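You operate a simulated robot arm through the tools that you are given. There is no shell and no other tool. Be economical: measure what you need, move in short steps, check, and stop when the job is done.

Carry out the task below with a simulated robot arm. There is one attempt and no reset: what you move stays moved.

## Task
Take the square collar in dark steel and leave it on top of the box tube with the purple stripe.

Only the result counts: the job must be done as asked and must still hold three seconds after the hand-in. Knocking over, shifting, dropping, spilling or breaking anything else fails it.

## Robot
A 7-joint arm with a two-finger parallel gripper, fixed in place. Base frame: the origin is at the foot of the arm, x ahead of it, y to its left, z up; the work surface is at about z = 0. Lengths are in m, angles in rad, forces in N, time in s.
With the tool pointing down near the work surface it reaches from about 0.24 to 0.62 m from the base axis. Its first joint turns from -1.152 to 1.152 rad. Payload 2.6 kg.
The TCP is the grasp point between the finger pads, 0.03 m short of the fingertips. In the tool frame z runs along the fingers and y along their closing line. The gripper opens to 0.094 m. The fingers are 0.028 m wide and 0.01 m thick; the gripper's body (0.05 by 0.096 m) begins 0.055 m behind the TCP.
Orientation is told as [roll, pitch, yaw] about the base's x, y, z axes, in that order, counted from this pose: with the fingers straight down and closing along the base's y, the tool's x points along the base's -x, its y along +y and its z along -z.

## Interface
- The arm moves only by the tool move_arm. Its arguments are lists of equal length, an entry for each row: "delta_pos": the shift along the tool's x, y, z in m, a list of three; "yaw": the turn about the tool's z in rad. In form: {"delta_pos": [[tx, ty, tz], ...], "yaw": [yaw, ...]}. A call has 1 to 10 rows; each row shifts and turns the commanded pose from where the row before left it, along the tool's axes as they then stand. "jaw" is the closure, from 0 (fully open) to 1 (shut), set as the call begins (left out, the last holds). A row lasts 0.2 s, in which the tool goes at most 0.05 m and 0.15 rad; a call with a longer step from one row to the next is refused whole, and so is a gripper value outside its range. A pose out of reach is approached as far as the arm can. The call stops where the force on the tool passes 40 N (or 10 N more than at its start, if that is more) or the arm is blocked; 0.2 s more then pass. The fingers move at their own pace (about 0.072 m/s each) and stop on an object; they squeeze with about 45 N. The grip force told is the motor's: it shows also when the fingers shut on nothing. Time passes only in rows, and 0.2 s behind the last, so rows that do not move let the fingers close. It gives the time, the measured TCP pose, the force on the tool (base axes), the opening and the grip force at its end, in the units of the frame above (readings bear some noise), and new pictures: "pictures" is both (left out), scene, wrist or none.
- Cameras (640 x 400 px; columns grow to the right, rows downward): "scene" is fixed at [0.0497, 0.45, 0.562]; the picture's right is [-0.58, -0.81, 0.00], its down [-0.48, 0.35, -0.80] and it looks along [0.65, -0.47, -0.59] (base axes); focal length 351 px, centre (320, 200). "wrist" rides on the gripper at [0.076, 0.014, -0.102] in the tool frame; the picture's right is [-0.18, 0.98, 0.00], its down [-0.75, -0.14, -0.64] and it looks along [-0.63, -0.12, 0.77] (tool axes); focal length 243 px, centre (320, 200). There is no depth. A picture from a camera that has moved, and an enlarged one, comes with that camera's place and axes in the base frame and with its lens.
- inspect(camera, box): a new picture of the part [left, top, right, bottom] of that camera's present view, enlarged. It takes no simulated time.
- sign_off(): hands the job in; it is judged then, once.

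Work in short steps. Places have to be worked out from the pictures, the camera data and where the tool is seen: move nearer, look again, correct. Check each grasp and each placing, and mend what went wrong. You have 90 turns and 170 pictures in all, those below and enlarged ones among them. Open the gripper and draw the arm clear of the work before you hand the job in, unless the task says otherwise; then end with one line.

The tools are called after ">>>" by a JSON object that holds its "op" and its "data". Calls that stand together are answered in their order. move_arm: Moves the arm, as the interface text tells. Its arguments: {"type":"object","properties":{"delta_pos":{"type":"array"},"yaw":{"type":"array"},"jaw":{"type":"number"},"pictures":{"type":"string","enum":["both","scene","wrist","none"]}},"required":["delta_pos","yaw"]} The other tools are called the same way: inspect (camera, box) takes an enlarged picture of a part of a camera's view; sign_off () hands the job in.

At the start:

```text
clock: 0.0
eef_pos: [0.4472, -0.0165, 0.2956]
tcp_rot: [0.0, -0.002, -0.001]
force: [0.7, -0.1, 0.0]
width: 0.0942
grip_force: 0.1
```

scene: 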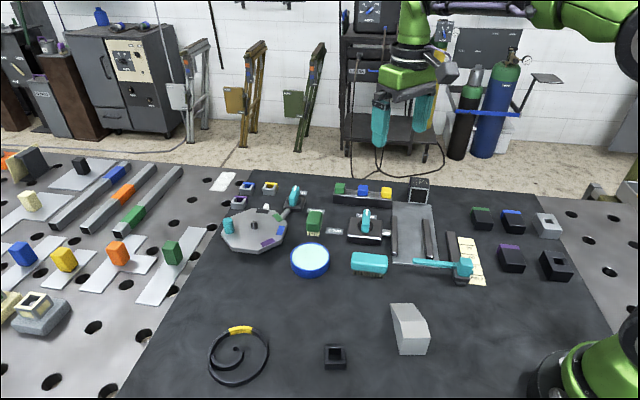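
wrist: 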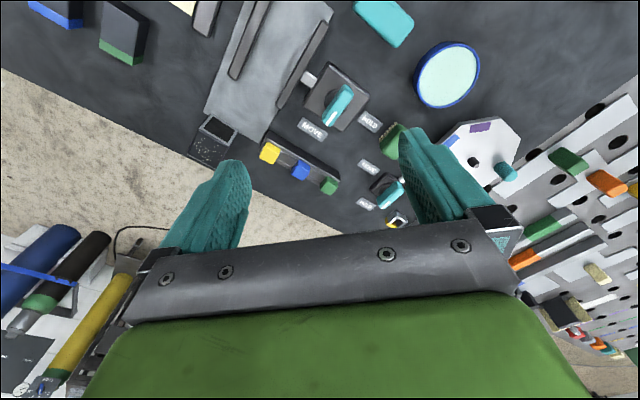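

The scene shows a small dark square item near (335,357) and box tubes near (480-570, 210-280). I'll enlarge these.

>>> {"op": "inspect", "data": {"camera": "scene", "box": [440, 190, 600, 290]}}

>>> {"op": "inspect", "data": {"camera": "scene", "box": [280, 310, 400, 385]}}

>>> {"op": "inspect", "data": {"camera": "scene", "box": [200, 160, 440, 310]}}

>>> {"op": "inspect", "data": {"camera": "scene", "box": [0, 250, 160, 350]}}

```text
4.00 times, centred on (520, 240) of scene
camera zoom: at [0.0497, 0.45, 0.562], right [-0.58, -0.81, 0.0], down [-0.48, 0.35, -0.8], along [0.65, -0.47, -0.59], focal length 1402 px, centre (-480, 40)
```

zoom: 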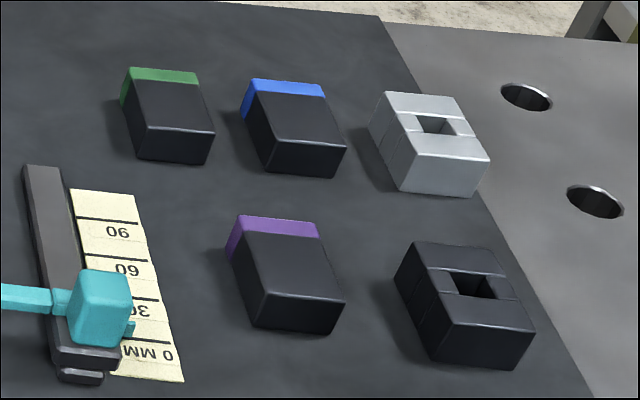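

```text
5.33 times, centred on (340, 348) of scene
camera zoom: at [0.0497, 0.45, 0.562], right [-0.58, -0.81, 0.0], down [-0.48, 0.35, -0.8], along [0.65, -0.47, -0.59], focal length 1870 px, centre (213, -587)
```

zoom: 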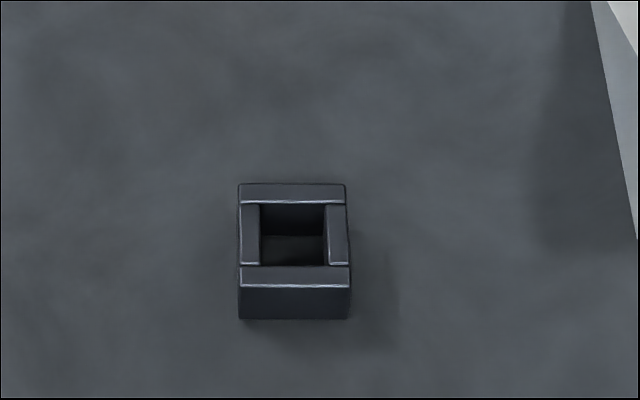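

```text
2.67 times, centred on (320, 235) of scene
camera zoom: at [0.0497, 0.45, 0.562], right [-0.58, -0.81, 0.0], down [-0.48, 0.35, -0.8], along [0.65, -0.47, -0.59], focal length 935 px, centre (320, 107)
```

zoom: 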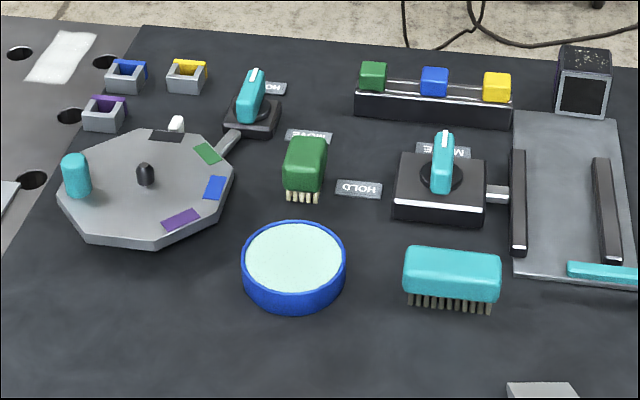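

```text
4.00 times, centred on (80, 300) of scene
camera zoom: at [0.0497, 0.45, 0.562], right [-0.58, -0.81, 0.0], down [-0.48, 0.35, -0.8], along [0.65, -0.47, -0.59], focal length 1402 px, centre (1280, -200)
```

zoom: 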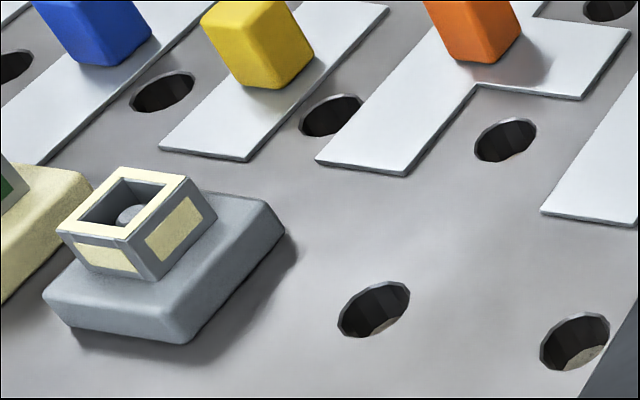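

The candidates are the dark blocks at about (0.175,-0.24) and (0.24,-0.18), and the small square item at about (0.28,0.25). I'll move over the right-hand group to look with the wrist camera.

>>> {"op": "move_arm", "data": {"delta_pos": [[0.031, -0.03, 0], [0.031, -0.03, 0], [0.031, -0.03, 0], [0.031, -0.03, 0], [0.031, -0.03, 0], [0.031, -0.03, 0]], "yaw": [0, 0, 0, 0, 0, 0]}}

```text
clock: 1.4
eef_pos: [0.262, -0.1982, 0.2966]
tcp_rot: [0.0, -0.001, 0.003]
force: [0.1, -0.5, 0.1]
width: 0.0938
grip_force: 0.1
camera wrist: at [0.1864, -0.1832, 0.3995], right [0.18, 0.98, 0.0], down [0.75, -0.14, 0.64], along [0.63, -0.12, -0.77], focal length 243 px, centre (320, 200)
```

scene: 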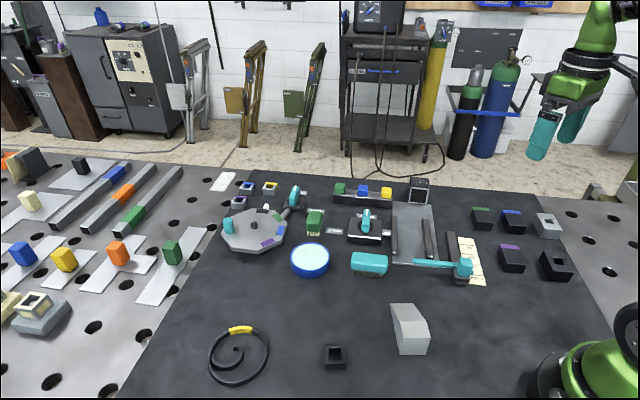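
wrist: 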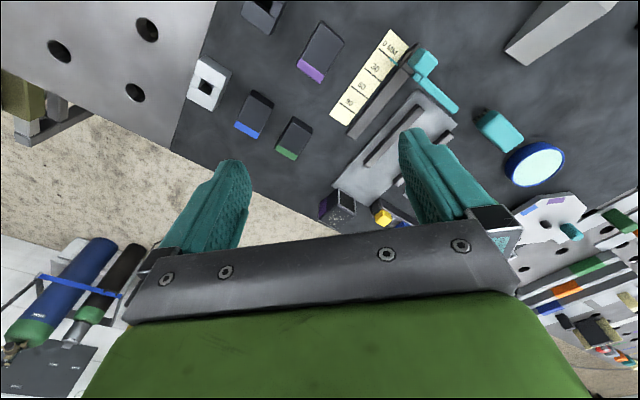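

>>> {"op": "inspect", "data": {"camera": "wrist", "box": [170, 0, 370, 160]}}

```text
2.50 times, centred on (270, 80) of wrist
camera zoom: at [0.1864, -0.1832, 0.3995], right [0.18, 0.98, 0.0], down [0.75, -0.14, 0.64], along [0.63, -0.12, -0.77], focal length 606 px, centre (445, 500)
```

zoom: 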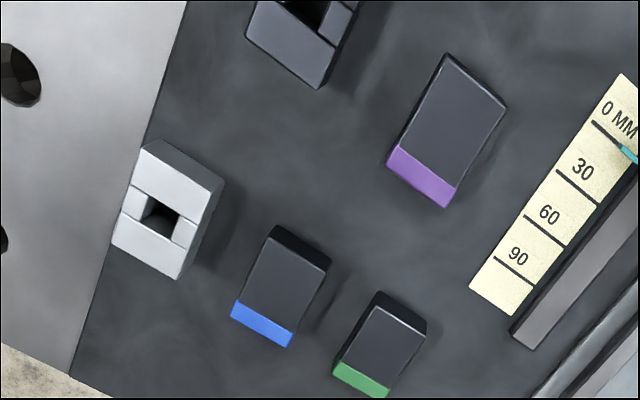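

The striped dark blocks look closed from here. I'll also check the open-ended dark box near the wrist view's (335,205), which seems purplish, before deciding.

>>> {"op": "inspect", "data": {"camera": "wrist", "box": [300, 150, 420, 240]}}

>>> {"op": "inspect", "data": {"camera": "scene", "box": [380, 165, 460, 215]}}

>>> {"op": "inspect", "data": {"camera": "scene", "box": [220, 170, 300, 220]}}

>>> {"op": "inspect", "data": {"camera": "scene", "box": [490, 230, 590, 292]}}

```text
4.44 times, centred on (360, 195) of wrist
camera zoom: at [0.1864, -0.1832, 0.3995], right [0.18, 0.98, 0.0], down [0.75, -0.14, 0.64], along [0.63, -0.12, -0.77], focal length 1078 px, centre (142, 222)
```

zoom: 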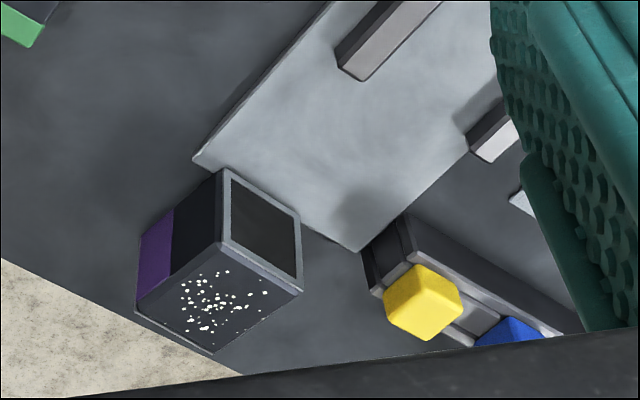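

```text
8.00 times, centred on (420, 190) of scene
camera zoom: at [0.0497, 0.45, 0.562], right [-0.58, -0.81, 0.0], down [-0.48, 0.35, -0.8], along [0.65, -0.47, -0.59], focal length 2805 px, centre (-480, 280)
```

zoom: 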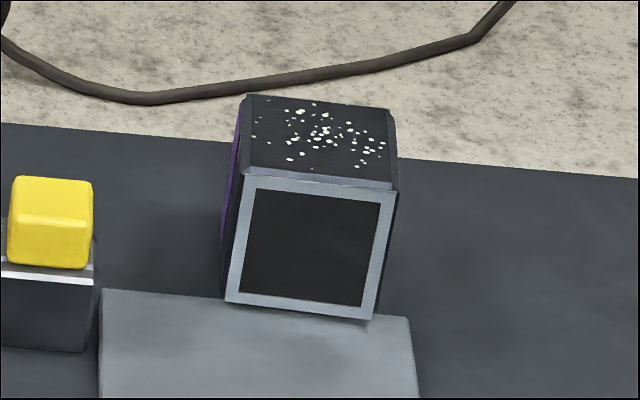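

```text
8.00 times, centred on (260, 195) of scene
camera zoom: at [0.0497, 0.45, 0.562], right [-0.58, -0.81, 0.0], down [-0.48, 0.35, -0.8], along [0.65, -0.47, -0.59], focal length 2805 px, centre (800, 240)
```

zoom: 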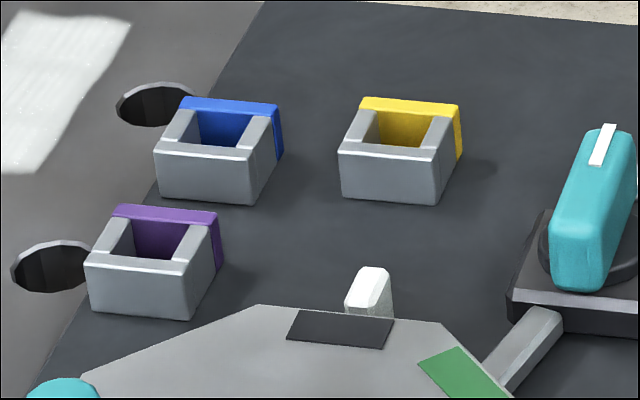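

```text
6.40 times, centred on (540, 261) of scene
camera zoom: at [0.0497, 0.45, 0.562], right [-0.58, -0.81, 0.0], down [-0.48, 0.35, -0.8], along [0.65, -0.47, -0.59], focal length 2244 px, centre (-1088, -190)
```

zoom: 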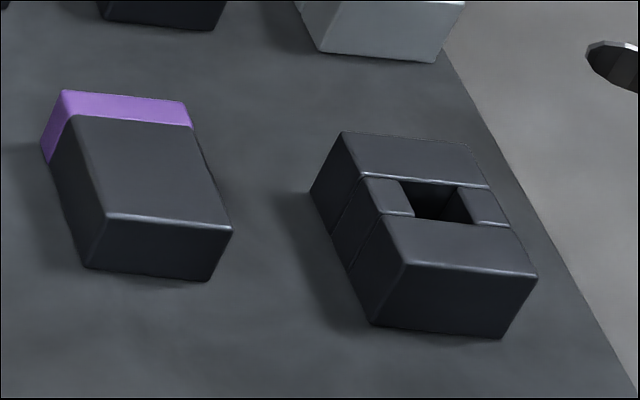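

Several candidates remain: the striped dark blocks, the framed speckled cube with a purple side, and grey boxes out of reach. I'll swing the wrist around to see the far sides of this group.

>>> {"op": "move_arm", "data": {"delta_pos": [[-0.04, 0, 0], [-0.04, 0, 0], [-0.04, 0, 0], [-0.04, 0, 0], [-0.03, 0, 0]], "yaw": [0, 0, 0, 0, 0], "pictures": "none"}}

>>> {"op": "move_arm", "data": {"delta_pos": [[0, 0, 0], [0, 0, 0], [0, 0, 0], [0, 0, 0], [0, 0, 0], [0, 0, 0], [0, 0, 0], [0, 0, 0], [0, 0, 0], [0, 0, 0]], "yaw": [0.15, 0.15, 0.15, 0.15, 0.15, 0.15, 0.15, 0.15, 0.15, 0.15], "pictures": "wrist"}}

>>> {"op": "move_arm", "data": {"delta_pos": [[0, 0, 0], [0, 0, 0], [0, 0, 0], [0, 0, 0], [0, 0, 0], [0, 0, 0], [0, 0, 0], [0, 0, 0], [0, 0, 0], [0, 0, 0]], "yaw": [0.15, 0.15, 0.15, 0.15, 0.15, 0.15, 0.15, 0.15, 0.15, 0.15], "pictures": "wrist"}}

```text
clock: 2.6
eef_pos: [0.4508, -0.1958, 0.2977]
tcp_rot: [0.0, -0.001, 0.0]
force: [-0.6, 0.1, 0.3]
width: 0.0941
grip_force: 0.1
```

```text
clock: 4.8
eef_pos: [0.4512, -0.1955, 0.2957]
tcp_rot: [0.0, 0.0, -1.503]
force: [-0.3, -0.3, 0.0]
width: 0.0941
grip_force: 0.0
camera wrist: at [0.4616, -0.1185, 0.4002], right [0.99, -0.12, 0.0], down [-0.09, -0.76, 0.64], along [-0.07, -0.64, -0.77], focal length 243 px, centre (320, 200)
```

wrist: 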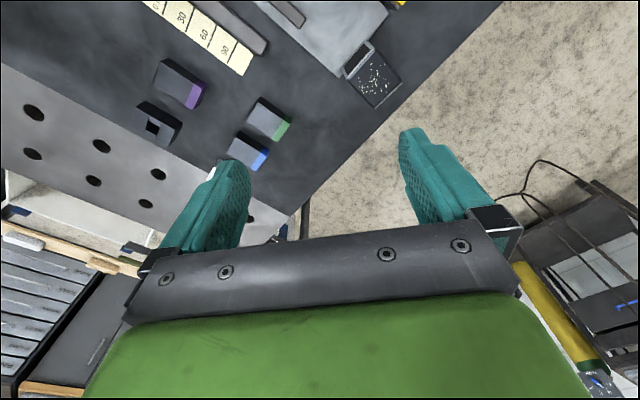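

```text
clock: 7.0
eef_pos: [0.4516, -0.1954, 0.2959]
tcp_rot: [-0.001, 0.0, -3.001]
force: [-0.3, -0.4, -0.8]
width: 0.0941
grip_force: 0.1
camera wrist: at [0.5302, -0.199, 0.3999], right [-0.05, -1.0, 0.0], down [-0.77, 0.04, 0.64], along [-0.64, 0.03, -0.77], focal length 243 px, centre (320, 200)
```

wrist: 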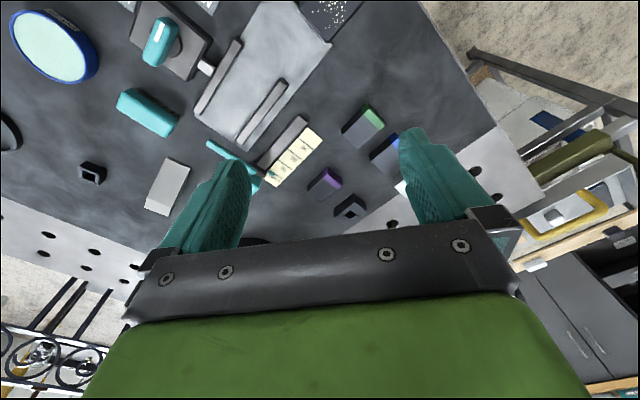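

>>> {"op": "inspect", "data": {"camera": "wrist", "box": [290, 90, 410, 230]}}

>>> {"op": "inspect", "data": {"camera": "wrist", "box": [70, 150, 130, 190]}}

>>> {"op": "inspect", "data": {"camera": "wrist", "box": [280, 0, 380, 60]}}

```text
2.86 times, centred on (350, 160) of wrist
camera zoom: at [0.5302, -0.199, 0.3999], right [-0.05, -1.0, 0.0], down [-0.77, 0.04, 0.64], along [-0.64, 0.03, -0.77], focal length 693 px, centre (234, 314)
```

zoom: 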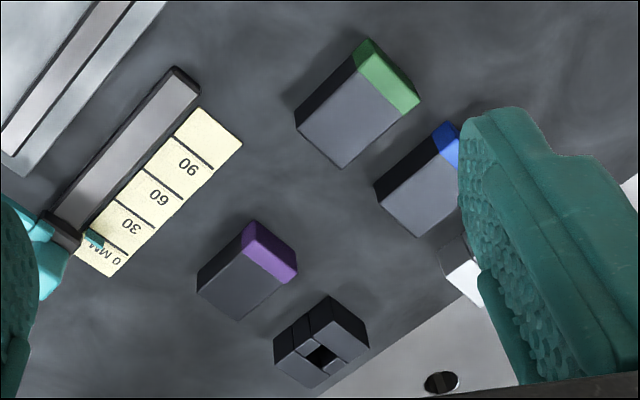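

```text
10.00 times, centred on (100, 170) of wrist
camera zoom: at [0.5302, -0.199, 0.3999], right [-0.05, -1.0, 0.0], down [-0.77, 0.04, 0.64], along [-0.64, 0.03, -0.77], focal length 2426 px, centre (2520, 500)
```

zoom: 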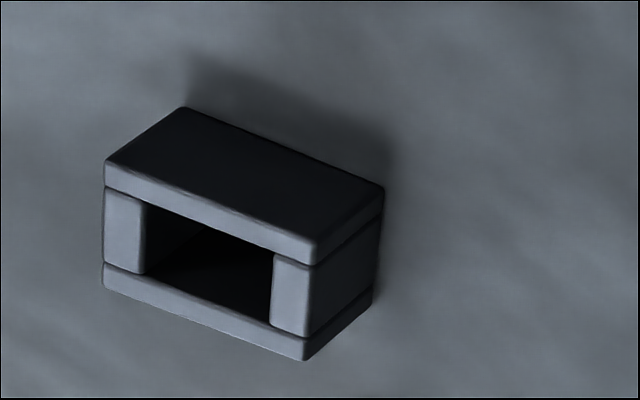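

```text
6.40 times, centred on (330, 30) of wrist
camera zoom: at [0.5302, -0.199, 0.3999], right [-0.05, -1.0, 0.0], down [-0.77, 0.04, 0.64], along [-0.64, 0.03, -0.77], focal length 1553 px, centre (256, 1288)
```

zoom: 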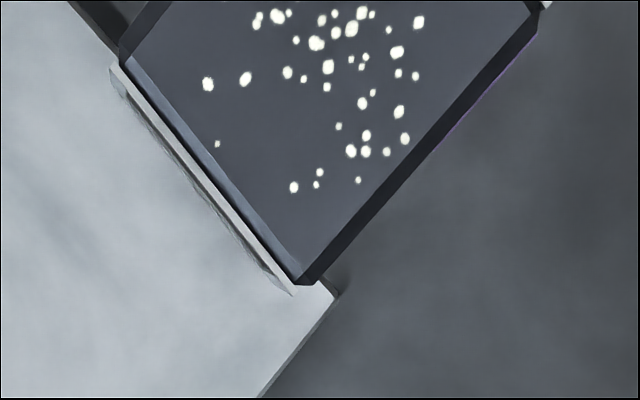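

The purple-banded speckled cube may be a real box tube (framed open end). I'll move the camera closer to it for a clear look.

>>> {"op": "move_arm", "data": {"delta_pos": [[0, 0, 0], [0, 0, 0], [0, 0, 0], [0, 0, 0], [0, 0, 0], [0, 0, 0], [0, 0, 0], [0, 0, 0], [0, 0, 0], [0, 0, 0]], "yaw": [-0.15, -0.15, -0.15, -0.15, -0.15, -0.15, -0.15, -0.15, -0.15, -0.15], "pictures": "none"}}

>>> {"op": "move_arm", "data": {"delta_pos": [[0, 0.03, 0], [0, 0.03, 0], [0.02, 0, 0], [0.02, 0, 0], [0, 0, 0], [0, 0, 0], [0, 0, 0], [0, 0, 0], [0, 0, 0], [0, 0, 0]], "yaw": [0, 0, 0, 0, -0.08, -0.08, -0.08, -0.08, -0.08, 0], "pictures": "wrist"}}

```text
clock: 9.2
eef_pos: [0.4506, -0.196, 0.2952]
tcp_rot: [0.001, 0.001, -1.496]
force: [-1.0, -1.3, -0.2]
width: 0.0942
grip_force: 0.1
```

```text
clock: 11.4
eef_pos: [0.5084, -0.1515, 0.2963]
tcp_rot: [-0.001, 0.0, -1.097]
force: [-0.2, 0.9, 0.2]
width: 0.094
grip_force: 0.1
camera wrist: at [0.4871, -0.0767, 0.3998], right [0.96, 0.28, 0.0], down [0.22, -0.73, 0.64], along [0.18, -0.62, -0.77], focal length 243 px, centre (320, 200)
```

wrist: 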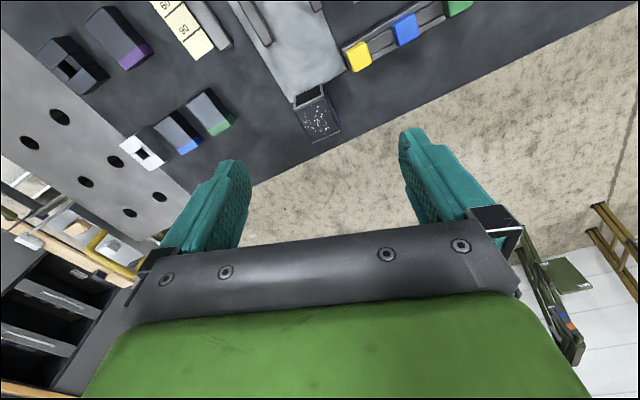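

>>> {"op": "inspect", "data": {"camera": "wrist", "box": [280, 70, 360, 150]}}

>>> {"op": "inspect", "data": {"camera": "wrist", "box": [30, 0, 240, 170]}}

>>> {"op": "inspect", "data": {"camera": "scene", "box": [0, 130, 200, 260]}}

```text
5.00 times, centred on (320, 110) of wrist
camera zoom: at [0.4871, -0.0767, 0.3998], right [0.96, 0.28, 0.0], down [0.22, -0.73, 0.64], along [0.18, -0.62, -0.77], focal length 1213 px, centre (320, 650)
```

zoom: 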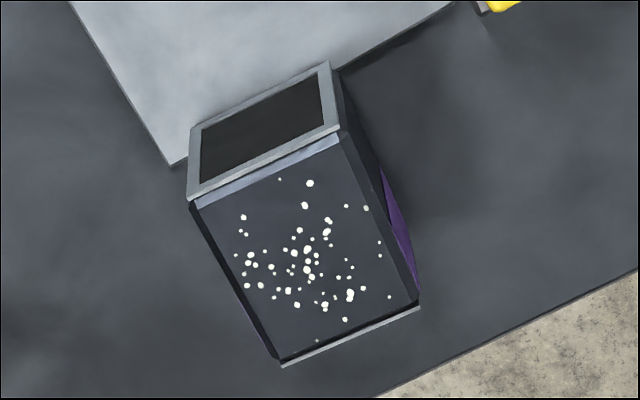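

```text
2.35 times, centred on (135, 85) of wrist
camera zoom: at [0.4871, -0.0767, 0.3998], right [0.96, 0.28, 0.0], down [0.22, -0.73, 0.64], along [0.18, -0.62, -0.77], focal length 571 px, centre (755, 471)
```

zoom: 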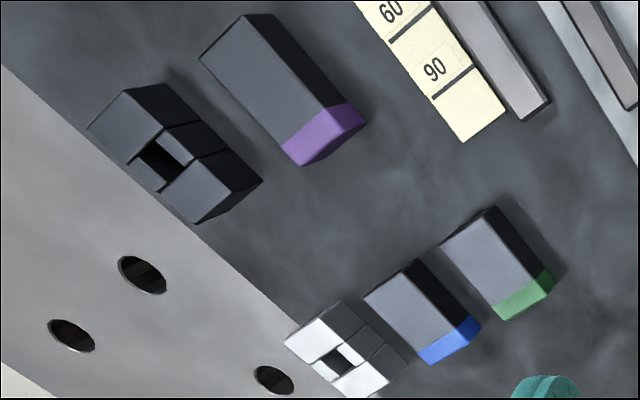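

```text
3.08 times, centred on (100, 195) of scene
camera zoom: at [0.0497, 0.45, 0.562], right [-0.58, -0.81, 0.0], down [-0.48, 0.35, -0.8], along [0.65, -0.47, -0.59], focal length 1079 px, centre (997, 215)
```

zoom: 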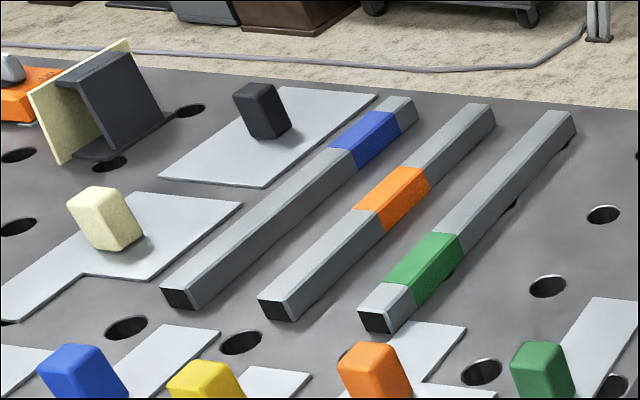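

Only the square ring at about (0.288,0.248) is truly square (33×33 mm) and collar-shaped. The speckled piece has framed open ends and a purple stripe, matching a box tube, whereas the dark striped blocks are solid. I'll turn to align with the collar and move above it.

>>> {"op": "move_arm", "data": {"delta_pos": [[0, 0, 0], [0, 0, 0], [0, 0, 0], [0, 0, 0]], "yaw": [-0.12, -0.12, -0.12, -0.12], "pictures": "none"}}

>>> {"op": "move_arm", "data": {"delta_pos": [[0.0411, 0.0199, 0], [0.0411, 0.0199, 0], [0.0411, 0.0199, 0], [0.0411, 0.0199, 0], [0.0411, 0.0199, 0], [0.0411, 0.0199, 0], [0.0411, 0.0199, 0], [0.0411, 0.0199, 0], [0.0411, 0.0199, 0], [0.0411, 0.0199, 0]], "yaw": [0, 0, 0, 0, 0, 0, 0, 0, 0, 0], "pictures": "both"}}

```text
clock: 12.4
eef_pos: [0.5068, -0.1519, 0.2959]
tcp_rot: [0.0, 0.0, -0.616]
force: [0.9, -0.8, 0.8]
width: 0.0939
grip_force: 0.0
```

```text
clock: 14.6
eef_pos: [0.2869, 0.2517, 0.2941]
tcp_rot: [0.0, 0.001, -0.621]
force: [0.5, 0.4, 0.0]
width: 0.0942
grip_force: 0.1
camera wrist: at [0.2348, 0.3073, 0.3984], right [0.72, 0.69, 0.0], down [0.53, -0.55, 0.64], along [0.44, -0.46, -0.77], focal length 243 px, centre (320, 200)
```

scene: 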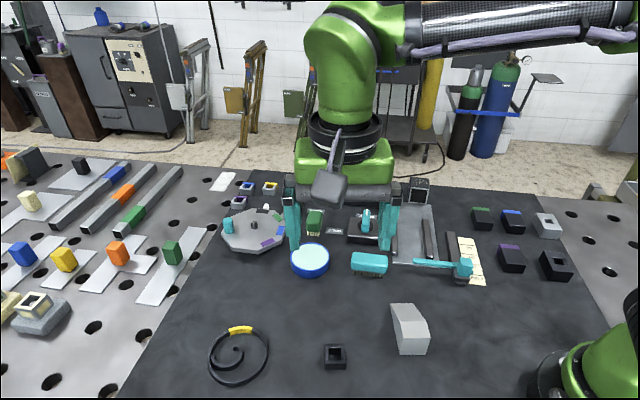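
wrist: 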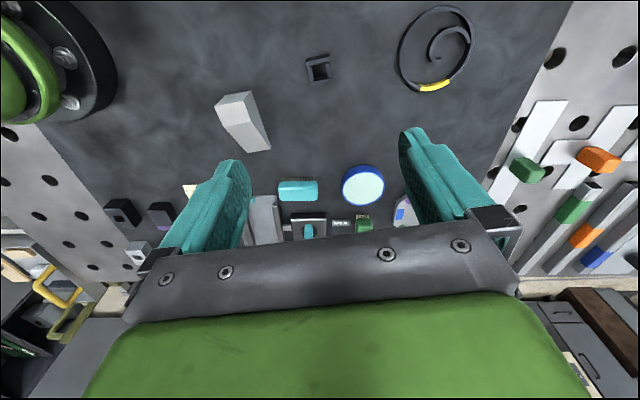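

>>> {"op": "inspect", "data": {"camera": "wrist", "box": [280, 40, 360, 100]}}

```text
6.67 times, centred on (320, 70) of wrist
camera zoom: at [0.2348, 0.3073, 0.3984], right [0.72, 0.69, 0.0], down [0.53, -0.55, 0.64], along [0.44, -0.46, -0.77], focal length 1618 px, centre (320, 1067)
```

zoom: 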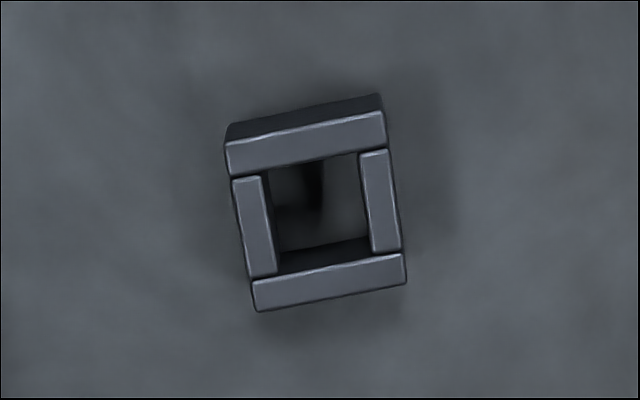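

The ring's top centre comes out at (0.289,0.249), sides at ~53.5°, and the gripper's closing line is at 54.4°. I'll descend with a small correction and check.

>>> {"op": "move_arm", "data": {"delta_pos": [[-0.0034, -0.0013, 0.03], [0, 0, 0.04], [0, 0, 0.04], [0, 0, 0.04], [0, 0, 0.03]], "yaw": [0, 0, 0, 0, 0], "pictures": "both"}}

```text
clock: 15.8
eef_pos: [0.288, 0.2452, 0.114]
tcp_rot: [-0.001, 0.0, -0.618]
force: [-0.7, 0.6, -0.1]
width: 0.0941
grip_force: 0.0
camera wrist: at [0.2357, 0.3022, 0.2181], right [0.72, 0.69, 0.0], down [0.53, -0.55, 0.64], along [0.45, -0.46, -0.77], focal length 243 px, centre (320, 200)
```

scene: 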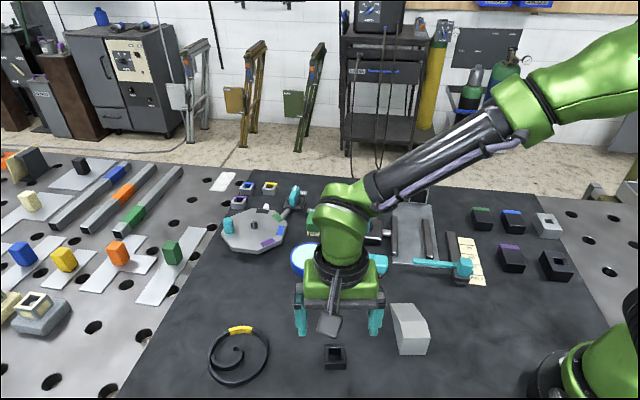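
wrist: 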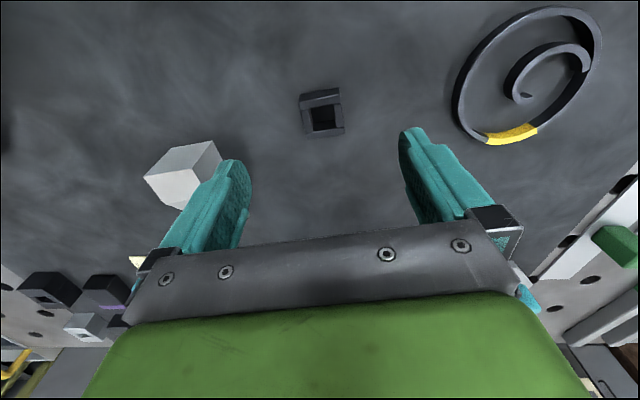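

Fingers are clear of the coil and the wedge by about 5 cm. I'll refine the ring's position.

>>> {"op": "inspect", "data": {"camera": "wrist", "box": [280, 75, 360, 150]}}

```text
5.33 times, centred on (320, 112) of wrist
camera zoom: at [0.2357, 0.3022, 0.2181], right [0.72, 0.69, 0.0], down [0.53, -0.55, 0.64], along [0.45, -0.46, -0.77], focal length 1294 px, centre (320, 667)
```

zoom: 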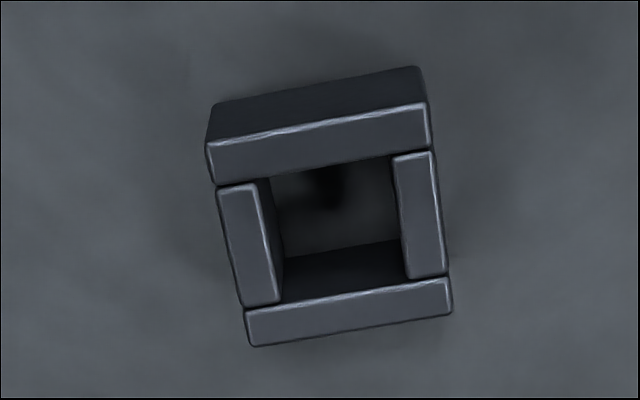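

Ring centre is ≈(0.290,0.249). I'll correct, go down to TCP z≈0.036, then close.

>>> {"op": "move_arm", "data": {"delta_pos": [[0.0007, 0.0045, 0.02], [0, 0, 0.025], [0, 0, 0.02], [0, 0, 0.013]], "yaw": [0, 0, 0, 0], "pictures": "both"}}

```text
clock: 16.8
eef_pos: [0.2925, 0.2479, 0.0376]
tcp_rot: [0.002, 0.0, -0.619]
force: [0.0, 0.5, 1.0]
width: 0.094
grip_force: 0.0
camera wrist: at [0.2388, 0.3047, 0.1408], right [0.72, 0.69, 0.0], down [0.53, -0.55, 0.64], along [0.44, -0.46, -0.77], focal length 243 px, centre (320, 200)
```

scene: 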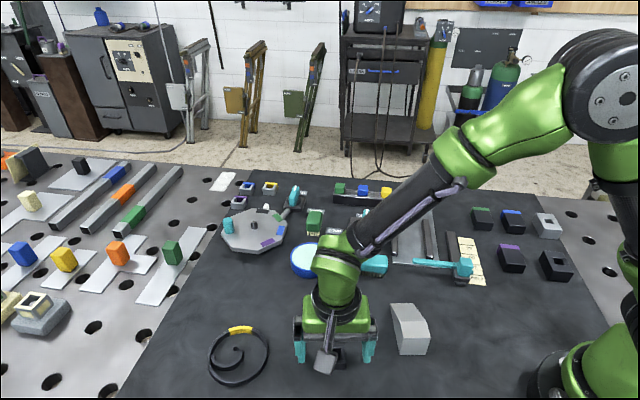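
wrist: 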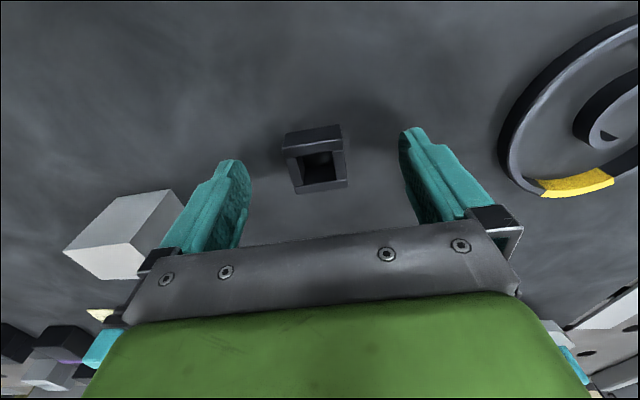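

The ring lies squarely between the fingers, about 4 mm toward tool +x; I'll nudge that way, then close.

>>> {"op": "move_arm", "data": {"delta_pos": [[0.004, 0, 0.002]], "yaw": [0], "pictures": "none"}}

>>> {"op": "move_arm", "data": {"delta_pos": [[0, 0, 0], [0, 0, 0], [0, 0, 0], [0, 0, 0], [0, 0, 0]], "yaw": [0, 0, 0, 0, 0], "jaw": 1, "pictures": "wrist"}}

```text
clock: 17.2
eef_pos: [0.288, 0.2519, 0.0342]
tcp_rot: [-0.001, 0.0, -0.62]
force: [0.1, -0.5, -0.5]
width: 0.0943
grip_force: 0.0
```

```text
clock: 18.4
eef_pos: [0.29, 0.2517, 0.0351]
tcp_rot: [0.001, 0.0, -0.618]
force: [0.2, 0.9, -0.5]
width: 0.0338
grip_force: 44.7
camera wrist: at [0.2364, 0.3078, 0.1386], right [0.72, 0.69, 0.0], down [0.53, -0.55, 0.64], along [0.45, -0.46, -0.77], focal length 243 px, centre (320, 200)
```

wrist: 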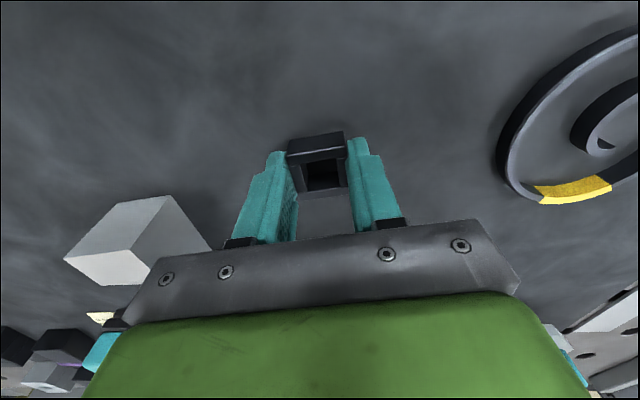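

The grip holds at 33.8 mm. I'll lift straight up and look.

>>> {"op": "move_arm", "data": {"delta_pos": [[0, 0, -0.02], [0, 0, -0.04], [0, 0, -0.05], [0, 0, -0.05], [0, 0, -0.04]], "yaw": [0, 0, 0, 0, 0], "pictures": "both"}}

```text
clock: 19.6
eef_pos: [0.289, 0.2536, 0.2376]
tcp_rot: [0.0, 0.001, -0.619]
force: [0.7, -0.6, -1.8]
width: 0.0336
grip_force: 44.6
camera wrist: at [0.2367, 0.3091, 0.3419], right [0.72, 0.69, 0.0], down [0.53, -0.55, 0.64], along [0.45, -0.46, -0.77], focal length 243 px, centre (320, 200)
```

scene: 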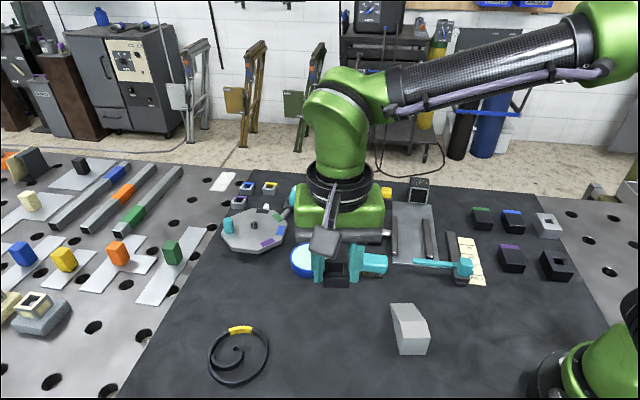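
wrist: 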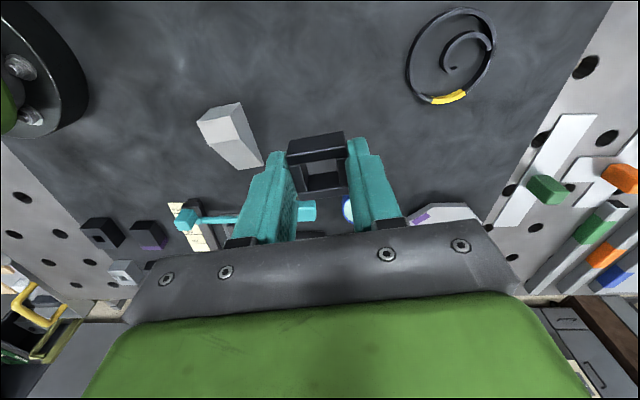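

The ring is held level and nothing else moved. I place the tube's top centre at (0.521,-0.213), top z≈0.053, axis at -47°, so I turn 0.2 rad and travel above it.

>>> {"op": "move_arm", "data": {"delta_pos": [[0, 0, 0], [0, 0, 0], [-0.0416, -0.0124, 0], [-0.0416, -0.0124, 0], [-0.0416, -0.0124, 0], [-0.0416, -0.0124, 0], [-0.0416, -0.0124, 0], [-0.0416, -0.0124, 0], [-0.0416, -0.0124, 0], [-0.0416, -0.0124, 0]], "yaw": [0.1, 0.1, 0, 0, 0, 0, 0, 0, 0, 0], "pictures": "none"}}

>>> {"op": "move_arm", "data": {"delta_pos": [[-0.0416, -0.0124, 0], [-0.0416, -0.0124, 0], [-0.0416, -0.0124, 0], [-0.0416, -0.0124, 0], [0, 0, 0]], "yaw": [0, 0, 0, 0, 0], "pictures": "both"}}

```text
clock: 21.8
eef_pos: [0.4433, -0.0586, 0.2356]
tcp_rot: [0.0, -0.001, -0.817]
force: [-0.3, -0.3, -0.4]
width: 0.0337
grip_force: 45.4
```

```text
clock: 23.0
eef_pos: [0.5207, -0.2142, 0.2348]
tcp_rot: [0.001, 0.002, -0.82]
force: [0.4, 0.3, -2.1]
width: 0.0335
grip_force: 44.3
camera wrist: at [0.4792, -0.1488, 0.3375], right [0.84, 0.54, 0.0], down [0.41, -0.65, 0.64], along [0.34, -0.54, -0.77], focal length 243 px, centre (320, 200)
```

scene: 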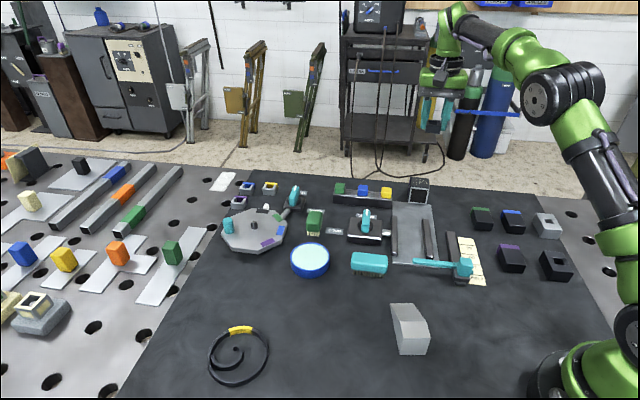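
wrist: 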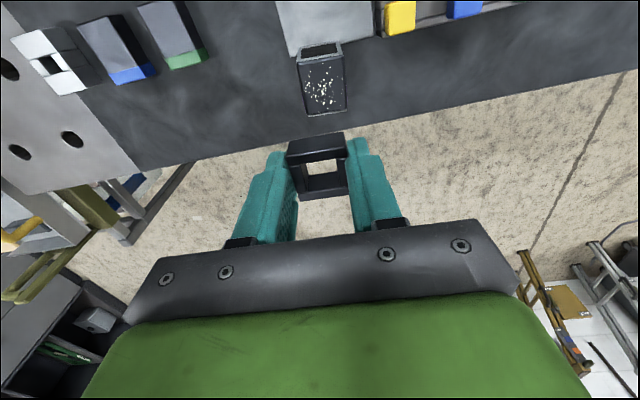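

>>> {"op": "inspect", "data": {"camera": "wrist", "box": [270, 30, 370, 130]}}

>>> {"op": "inspect", "data": {"camera": "wrist", "box": [260, 120, 380, 220]}}

```text
4.00 times, centred on (320, 80) of wrist
camera zoom: at [0.4792, -0.1488, 0.3375], right [0.84, 0.54, 0.0], down [0.41, -0.65, 0.64], along [0.34, -0.54, -0.77], focal length 970 px, centre (320, 680)
```

zoom: 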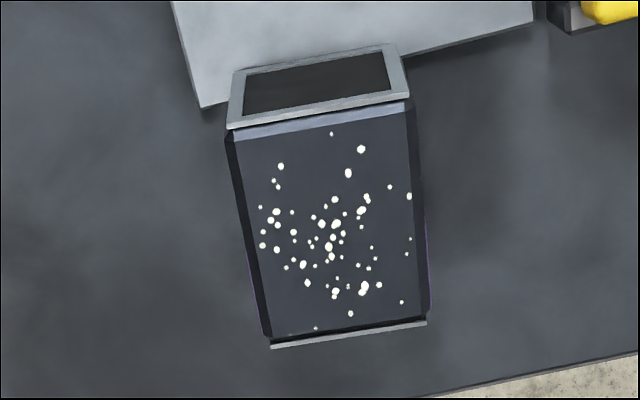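

```text
4.00 times, centred on (320, 170) of wrist
camera zoom: at [0.4792, -0.1488, 0.3375], right [0.84, 0.54, 0.0], down [0.41, -0.65, 0.64], along [0.34, -0.54, -0.77], focal length 970 px, centre (320, 320)
```

zoom: 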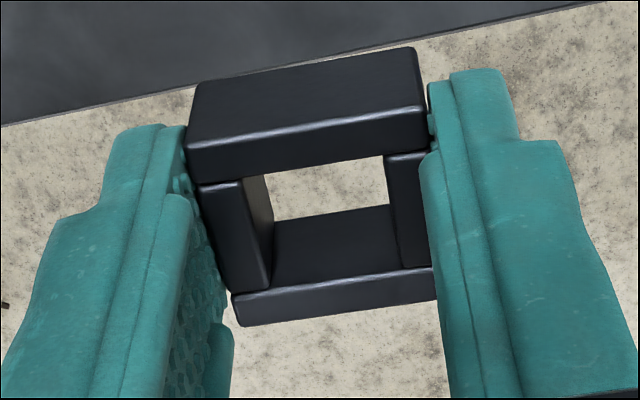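

The tube's top is centred at ≈(0.521,-0.211) and the held ring's centre is ≈3 mm beyond the TCP. I'll shift by (0.0054, 0.003) in tool axes and descend to about 1.5 cm above.

>>> {"op": "move_arm", "data": {"delta_pos": [[0.0054, 0.003, 0.02], [0, 0, 0.035], [0, 0, 0.035], [0, 0, 0.025], [0, 0, 0.013]], "yaw": [0, 0, 0, 0, 0], "pictures": "both"}}

>>> {"op": "inspect", "data": {"camera": "scene", "box": [380, 145, 460, 210]}}

>>> {"op": "inspect", "data": {"camera": "wrist", "box": [250, 80, 390, 220]}}

```text
clock: 24.2
eef_pos: [0.5209, -0.2072, 0.107]
tcp_rot: [0.0, 0.0, -0.821]
force: [-0.3, -0.5, -0.8]
width: 0.0335
grip_force: 44.5
camera wrist: at [0.4804, -0.1416, 0.2111], right [0.84, 0.54, 0.0], down [0.41, -0.65, 0.64], along [0.34, -0.54, -0.77], focal length 243 px, centre (320, 200)
```

scene: 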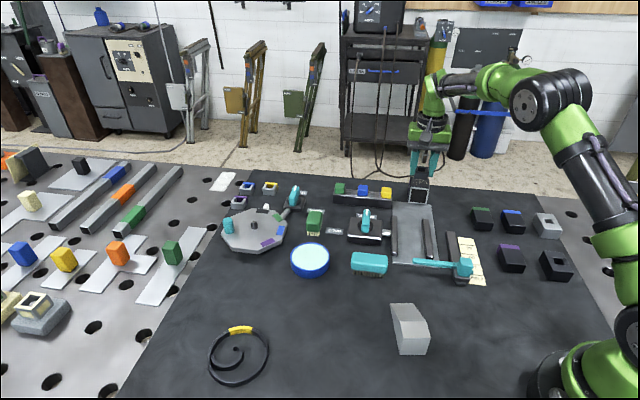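
wrist: 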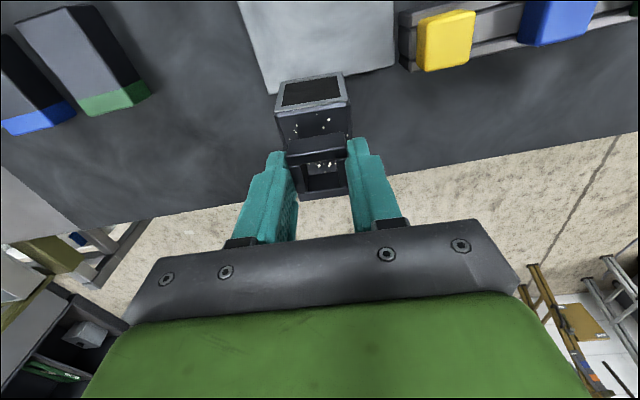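

```text
6.15 times, centred on (420, 178) of scene
camera zoom: at [0.0497, 0.45, 0.562], right [-0.58, -0.81, 0.0], down [-0.48, 0.35, -0.8], along [0.65, -0.47, -0.59], focal length 2158 px, centre (-295, 338)
```

zoom: 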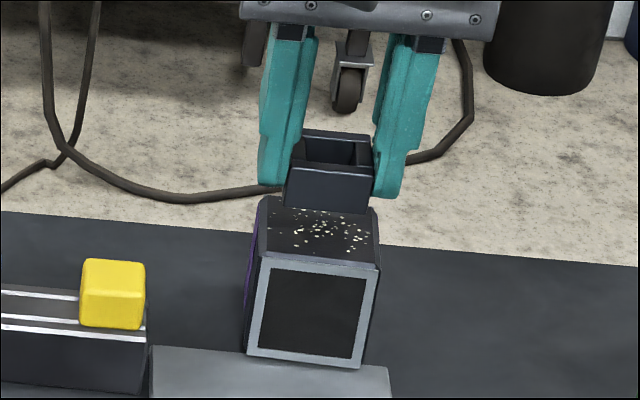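

```text
2.86 times, centred on (320, 150) of wrist
camera zoom: at [0.4804, -0.1416, 0.2111], right [0.84, 0.54, 0.0], down [0.41, -0.65, 0.64], along [0.34, -0.54, -0.77], focal length 693 px, centre (320, 343)
```

zoom: 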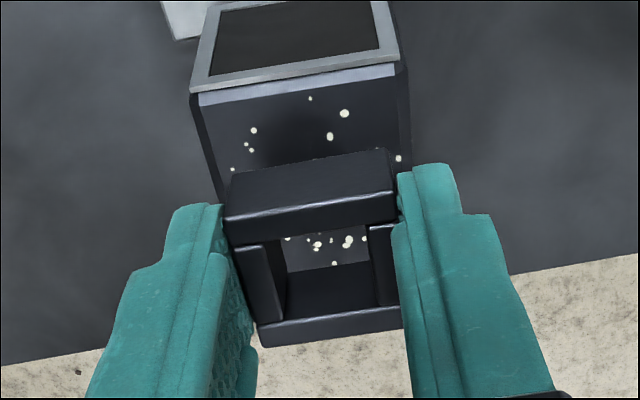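

The ring is over the tube, perhaps 3–4 mm too far out and to the right. I'll nudge it back and lower it to near contact.

>>> {"op": "move_arm", "data": {"delta_pos": [[0.003, 0.002, 0.004], [0, 0, 0.004], [0, 0, 0.004]], "yaw": [0, 0, 0], "pictures": "none"}}

>>> {"op": "inspect", "data": {"camera": "scene", "box": [390, 155, 450, 210]}}

```text
clock: 25.0
eef_pos: [0.5204, -0.2053, 0.0962]
tcp_rot: [0.0, 0.0, -0.817]
force: [0.2, -1.3, -1.1]
width: 0.0332
grip_force: 45.1
```

```text
7.27 times, centred on (420, 182) of scene
camera zoom: at [0.0497, 0.45, 0.562], right [-0.58, -0.81, 0.0], down [-0.48, 0.35, -0.8], along [0.65, -0.47, -0.59], focal length 2550 px, centre (-407, 327)
```

zoom: 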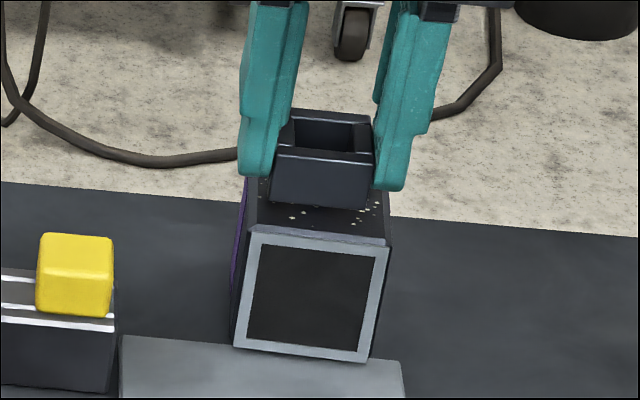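

It's now laterally centred, with a small gap left. I'll lower in 2 mm steps and watch the force.

>>> {"op": "move_arm", "data": {"delta_pos": [[0, 0, 0.002], [0, 0, 0.002]], "yaw": [0, 0], "pictures": "none"}}

>>> {"op": "move_arm", "data": {"delta_pos": [[0, 0, 0.002]], "yaw": [0], "pictures": "none"}}

>>> {"op": "inspect", "data": {"camera": "scene", "box": [390, 155, 450, 210]}}

```text
clock: 25.6
eef_pos: [0.5194, -0.2037, 0.0916]
tcp_rot: [-0.001, 0.0, -0.821]
force: [-0.1, 0.7, -1.4]
width: 0.0338
grip_force: 44.5
```

```text
clock: 26.0
eef_pos: [0.5203, -0.2041, 0.0909]
tcp_rot: [0.001, 0.001, -0.818]
force: [-0.2, -0.5, -1.8]
width: 0.0337
grip_force: 44.9
```

```text
7.27 times, centred on (420, 182) of scene
camera zoom: at [0.0497, 0.45, 0.562], right [-0.58, -0.81, 0.0], down [-0.48, 0.35, -0.8], along [0.65, -0.47, -0.59], focal length 2550 px, centre (-407, 327)
```

zoom: 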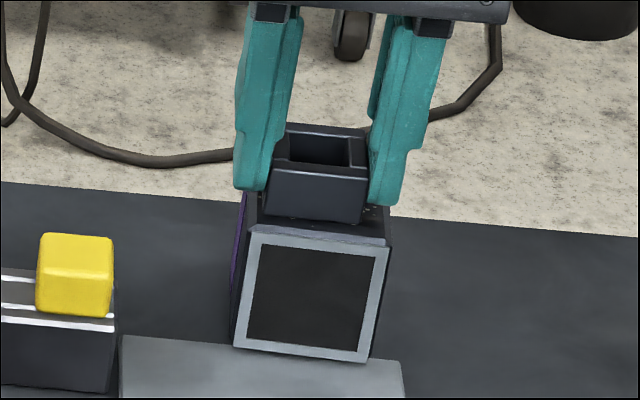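

Centred well. Continuing down until the force rises.

>>> {"op": "move_arm", "data": {"delta_pos": [[0, 0, 0.002]], "yaw": [0], "pictures": "none"}}

>>> {"op": "inspect", "data": {"camera": "scene", "box": [400, 165, 440, 200]}}

```text
clock: 26.4
eef_pos: [0.5214, -0.2044, 0.09]
tcp_rot: [0.002, -0.002, -0.82]
force: [-1.7, 0.4, 9.1]
width: 0.0335
grip_force: 44.9
```

```text
11.43 times, centred on (420, 182) of scene
camera zoom: at [0.0497, 0.4501, 0.562], right [-0.58, -0.81, 0.0], down [-0.48, 0.35, -0.8], along [0.65, -0.47, -0.59], focal length 4007 px, centre (-823, 400)
```

zoom: 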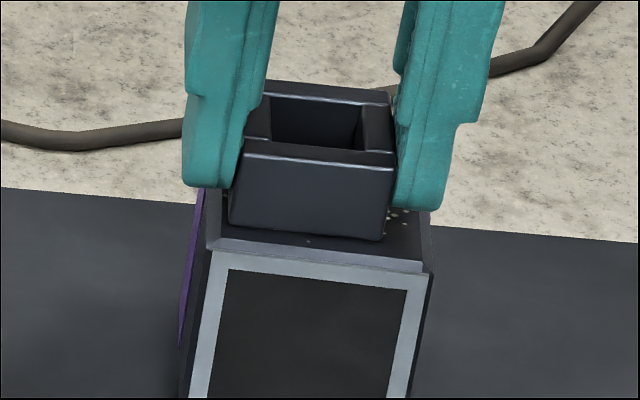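

Contact (9 N) with the ring fully on the tube top. I'll open partway and check.

>>> {"op": "move_arm", "data": {"delta_pos": [[0, 0, 0], [0, 0, 0], [0, 0, 0]], "yaw": [0, 0, 0], "jaw": 0.4, "pictures": "none"}}

>>> {"op": "inspect", "data": {"camera": "scene", "box": [390, 155, 450, 210]}}

```text
clock: 27.2
eef_pos: [0.5205, -0.2032, 0.088]
tcp_rot: [0.0, 0.0, -0.821]
force: [0.3, 0.2, -0.8]
width: 0.0565
grip_force: 0.1
```

```text
7.27 times, centred on (420, 182) of scene
camera zoom: at [0.0497, 0.45, 0.562], right [-0.58, -0.81, 0.0], down [-0.48, 0.35, -0.8], along [0.65, -0.47, -0.59], focal length 2550 px, centre (-407, 327)
```

zoom: 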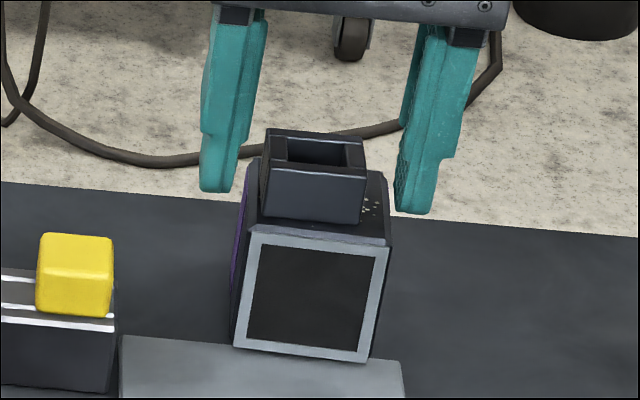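

The ring rests free on the tube. I'll raise the arm straight up, clear of the work, and check again.

>>> {"op": "move_arm", "data": {"delta_pos": [[0, 0, -0.01], [0, 0, -0.03], [0, 0, -0.04], [0, 0, -0.04], [0, 0, -0.04], [0.04, 0.02, -0.01], [0.04, 0.02, 0], [0.04, 0.02, 0]], "yaw": [0, 0, 0, 0, 0, 0, 0, 0], "pictures": "both"}}

>>> {"op": "inspect", "data": {"camera": "scene", "box": [390, 155, 450, 210]}}

```text
clock: 29.0
eef_pos: [0.4816, -0.0756, 0.2591]
tcp_rot: [0.0, 0.0, -0.819]
force: [0.6, 0.3, -0.8]
width: 0.0562
grip_force: 0.0
camera wrist: at [0.4416, -0.0094, 0.3626], right [0.84, 0.54, 0.0], down [0.41, -0.65, 0.64], along [0.34, -0.54, -0.77], focal length 243 px, centre (320, 200)
```

scene: 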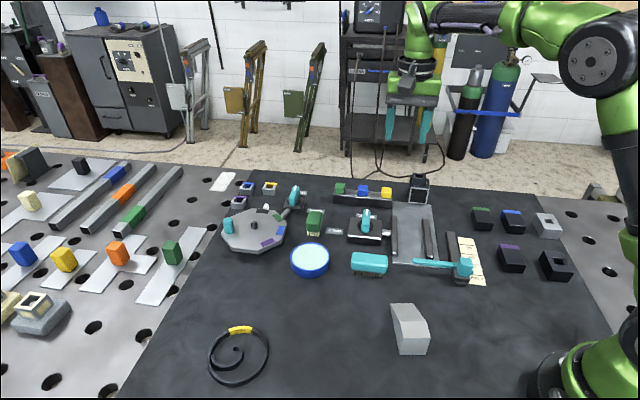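
wrist: 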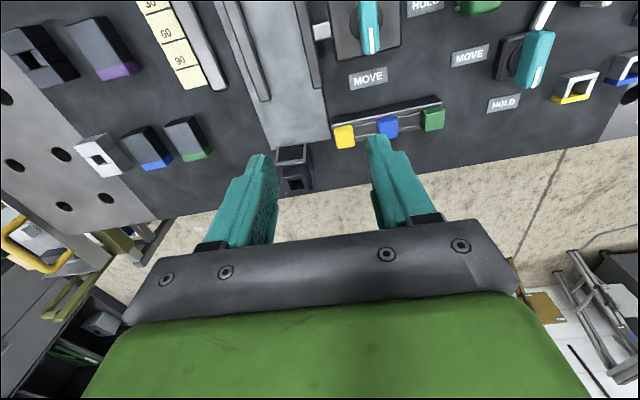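

```text
7.27 times, centred on (420, 182) of scene
camera zoom: at [0.0498, 0.45, 0.562], right [-0.58, -0.81, 0.0], down [-0.48, 0.35, -0.8], along [0.65, -0.47, -0.59], focal length 2550 px, centre (-407, 327)
```

zoom: 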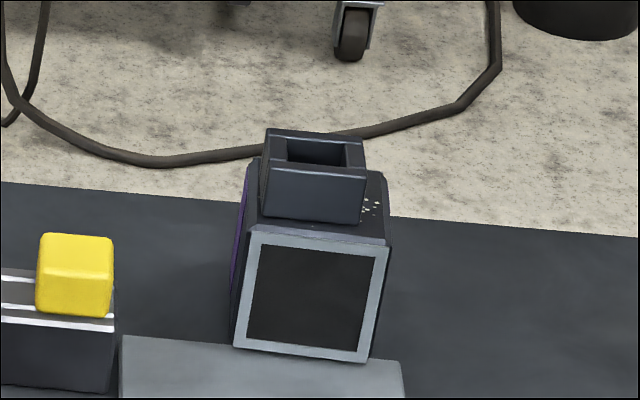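

The ring sits stably on the purple-striped tube and everything else is unmoved. I'll open fully, then hand in.

>>> {"op": "move_arm", "data": {"delta_pos": [[0, 0, 0], [0, 0, 0]], "yaw": [0, 0], "jaw": 0, "pictures": "none"}}

>>> {"op": "sign_off", "data": {}}

```text
clock: 29.6
eef_pos: [0.4819, -0.0761, 0.2578]
tcp_rot: [0.0, 0.0, -0.819]
force: [-0.4, 0.2, 1.0]
width: 0.0937
grip_force: 0.0
```

```text
The job is handed in.
```

I put the small dark steel square collar on top of what I judged to be the purple-striped box tube (the speckled piece with framed ends); it sat stable, nothing else I could see had moved, and the job is handed in.
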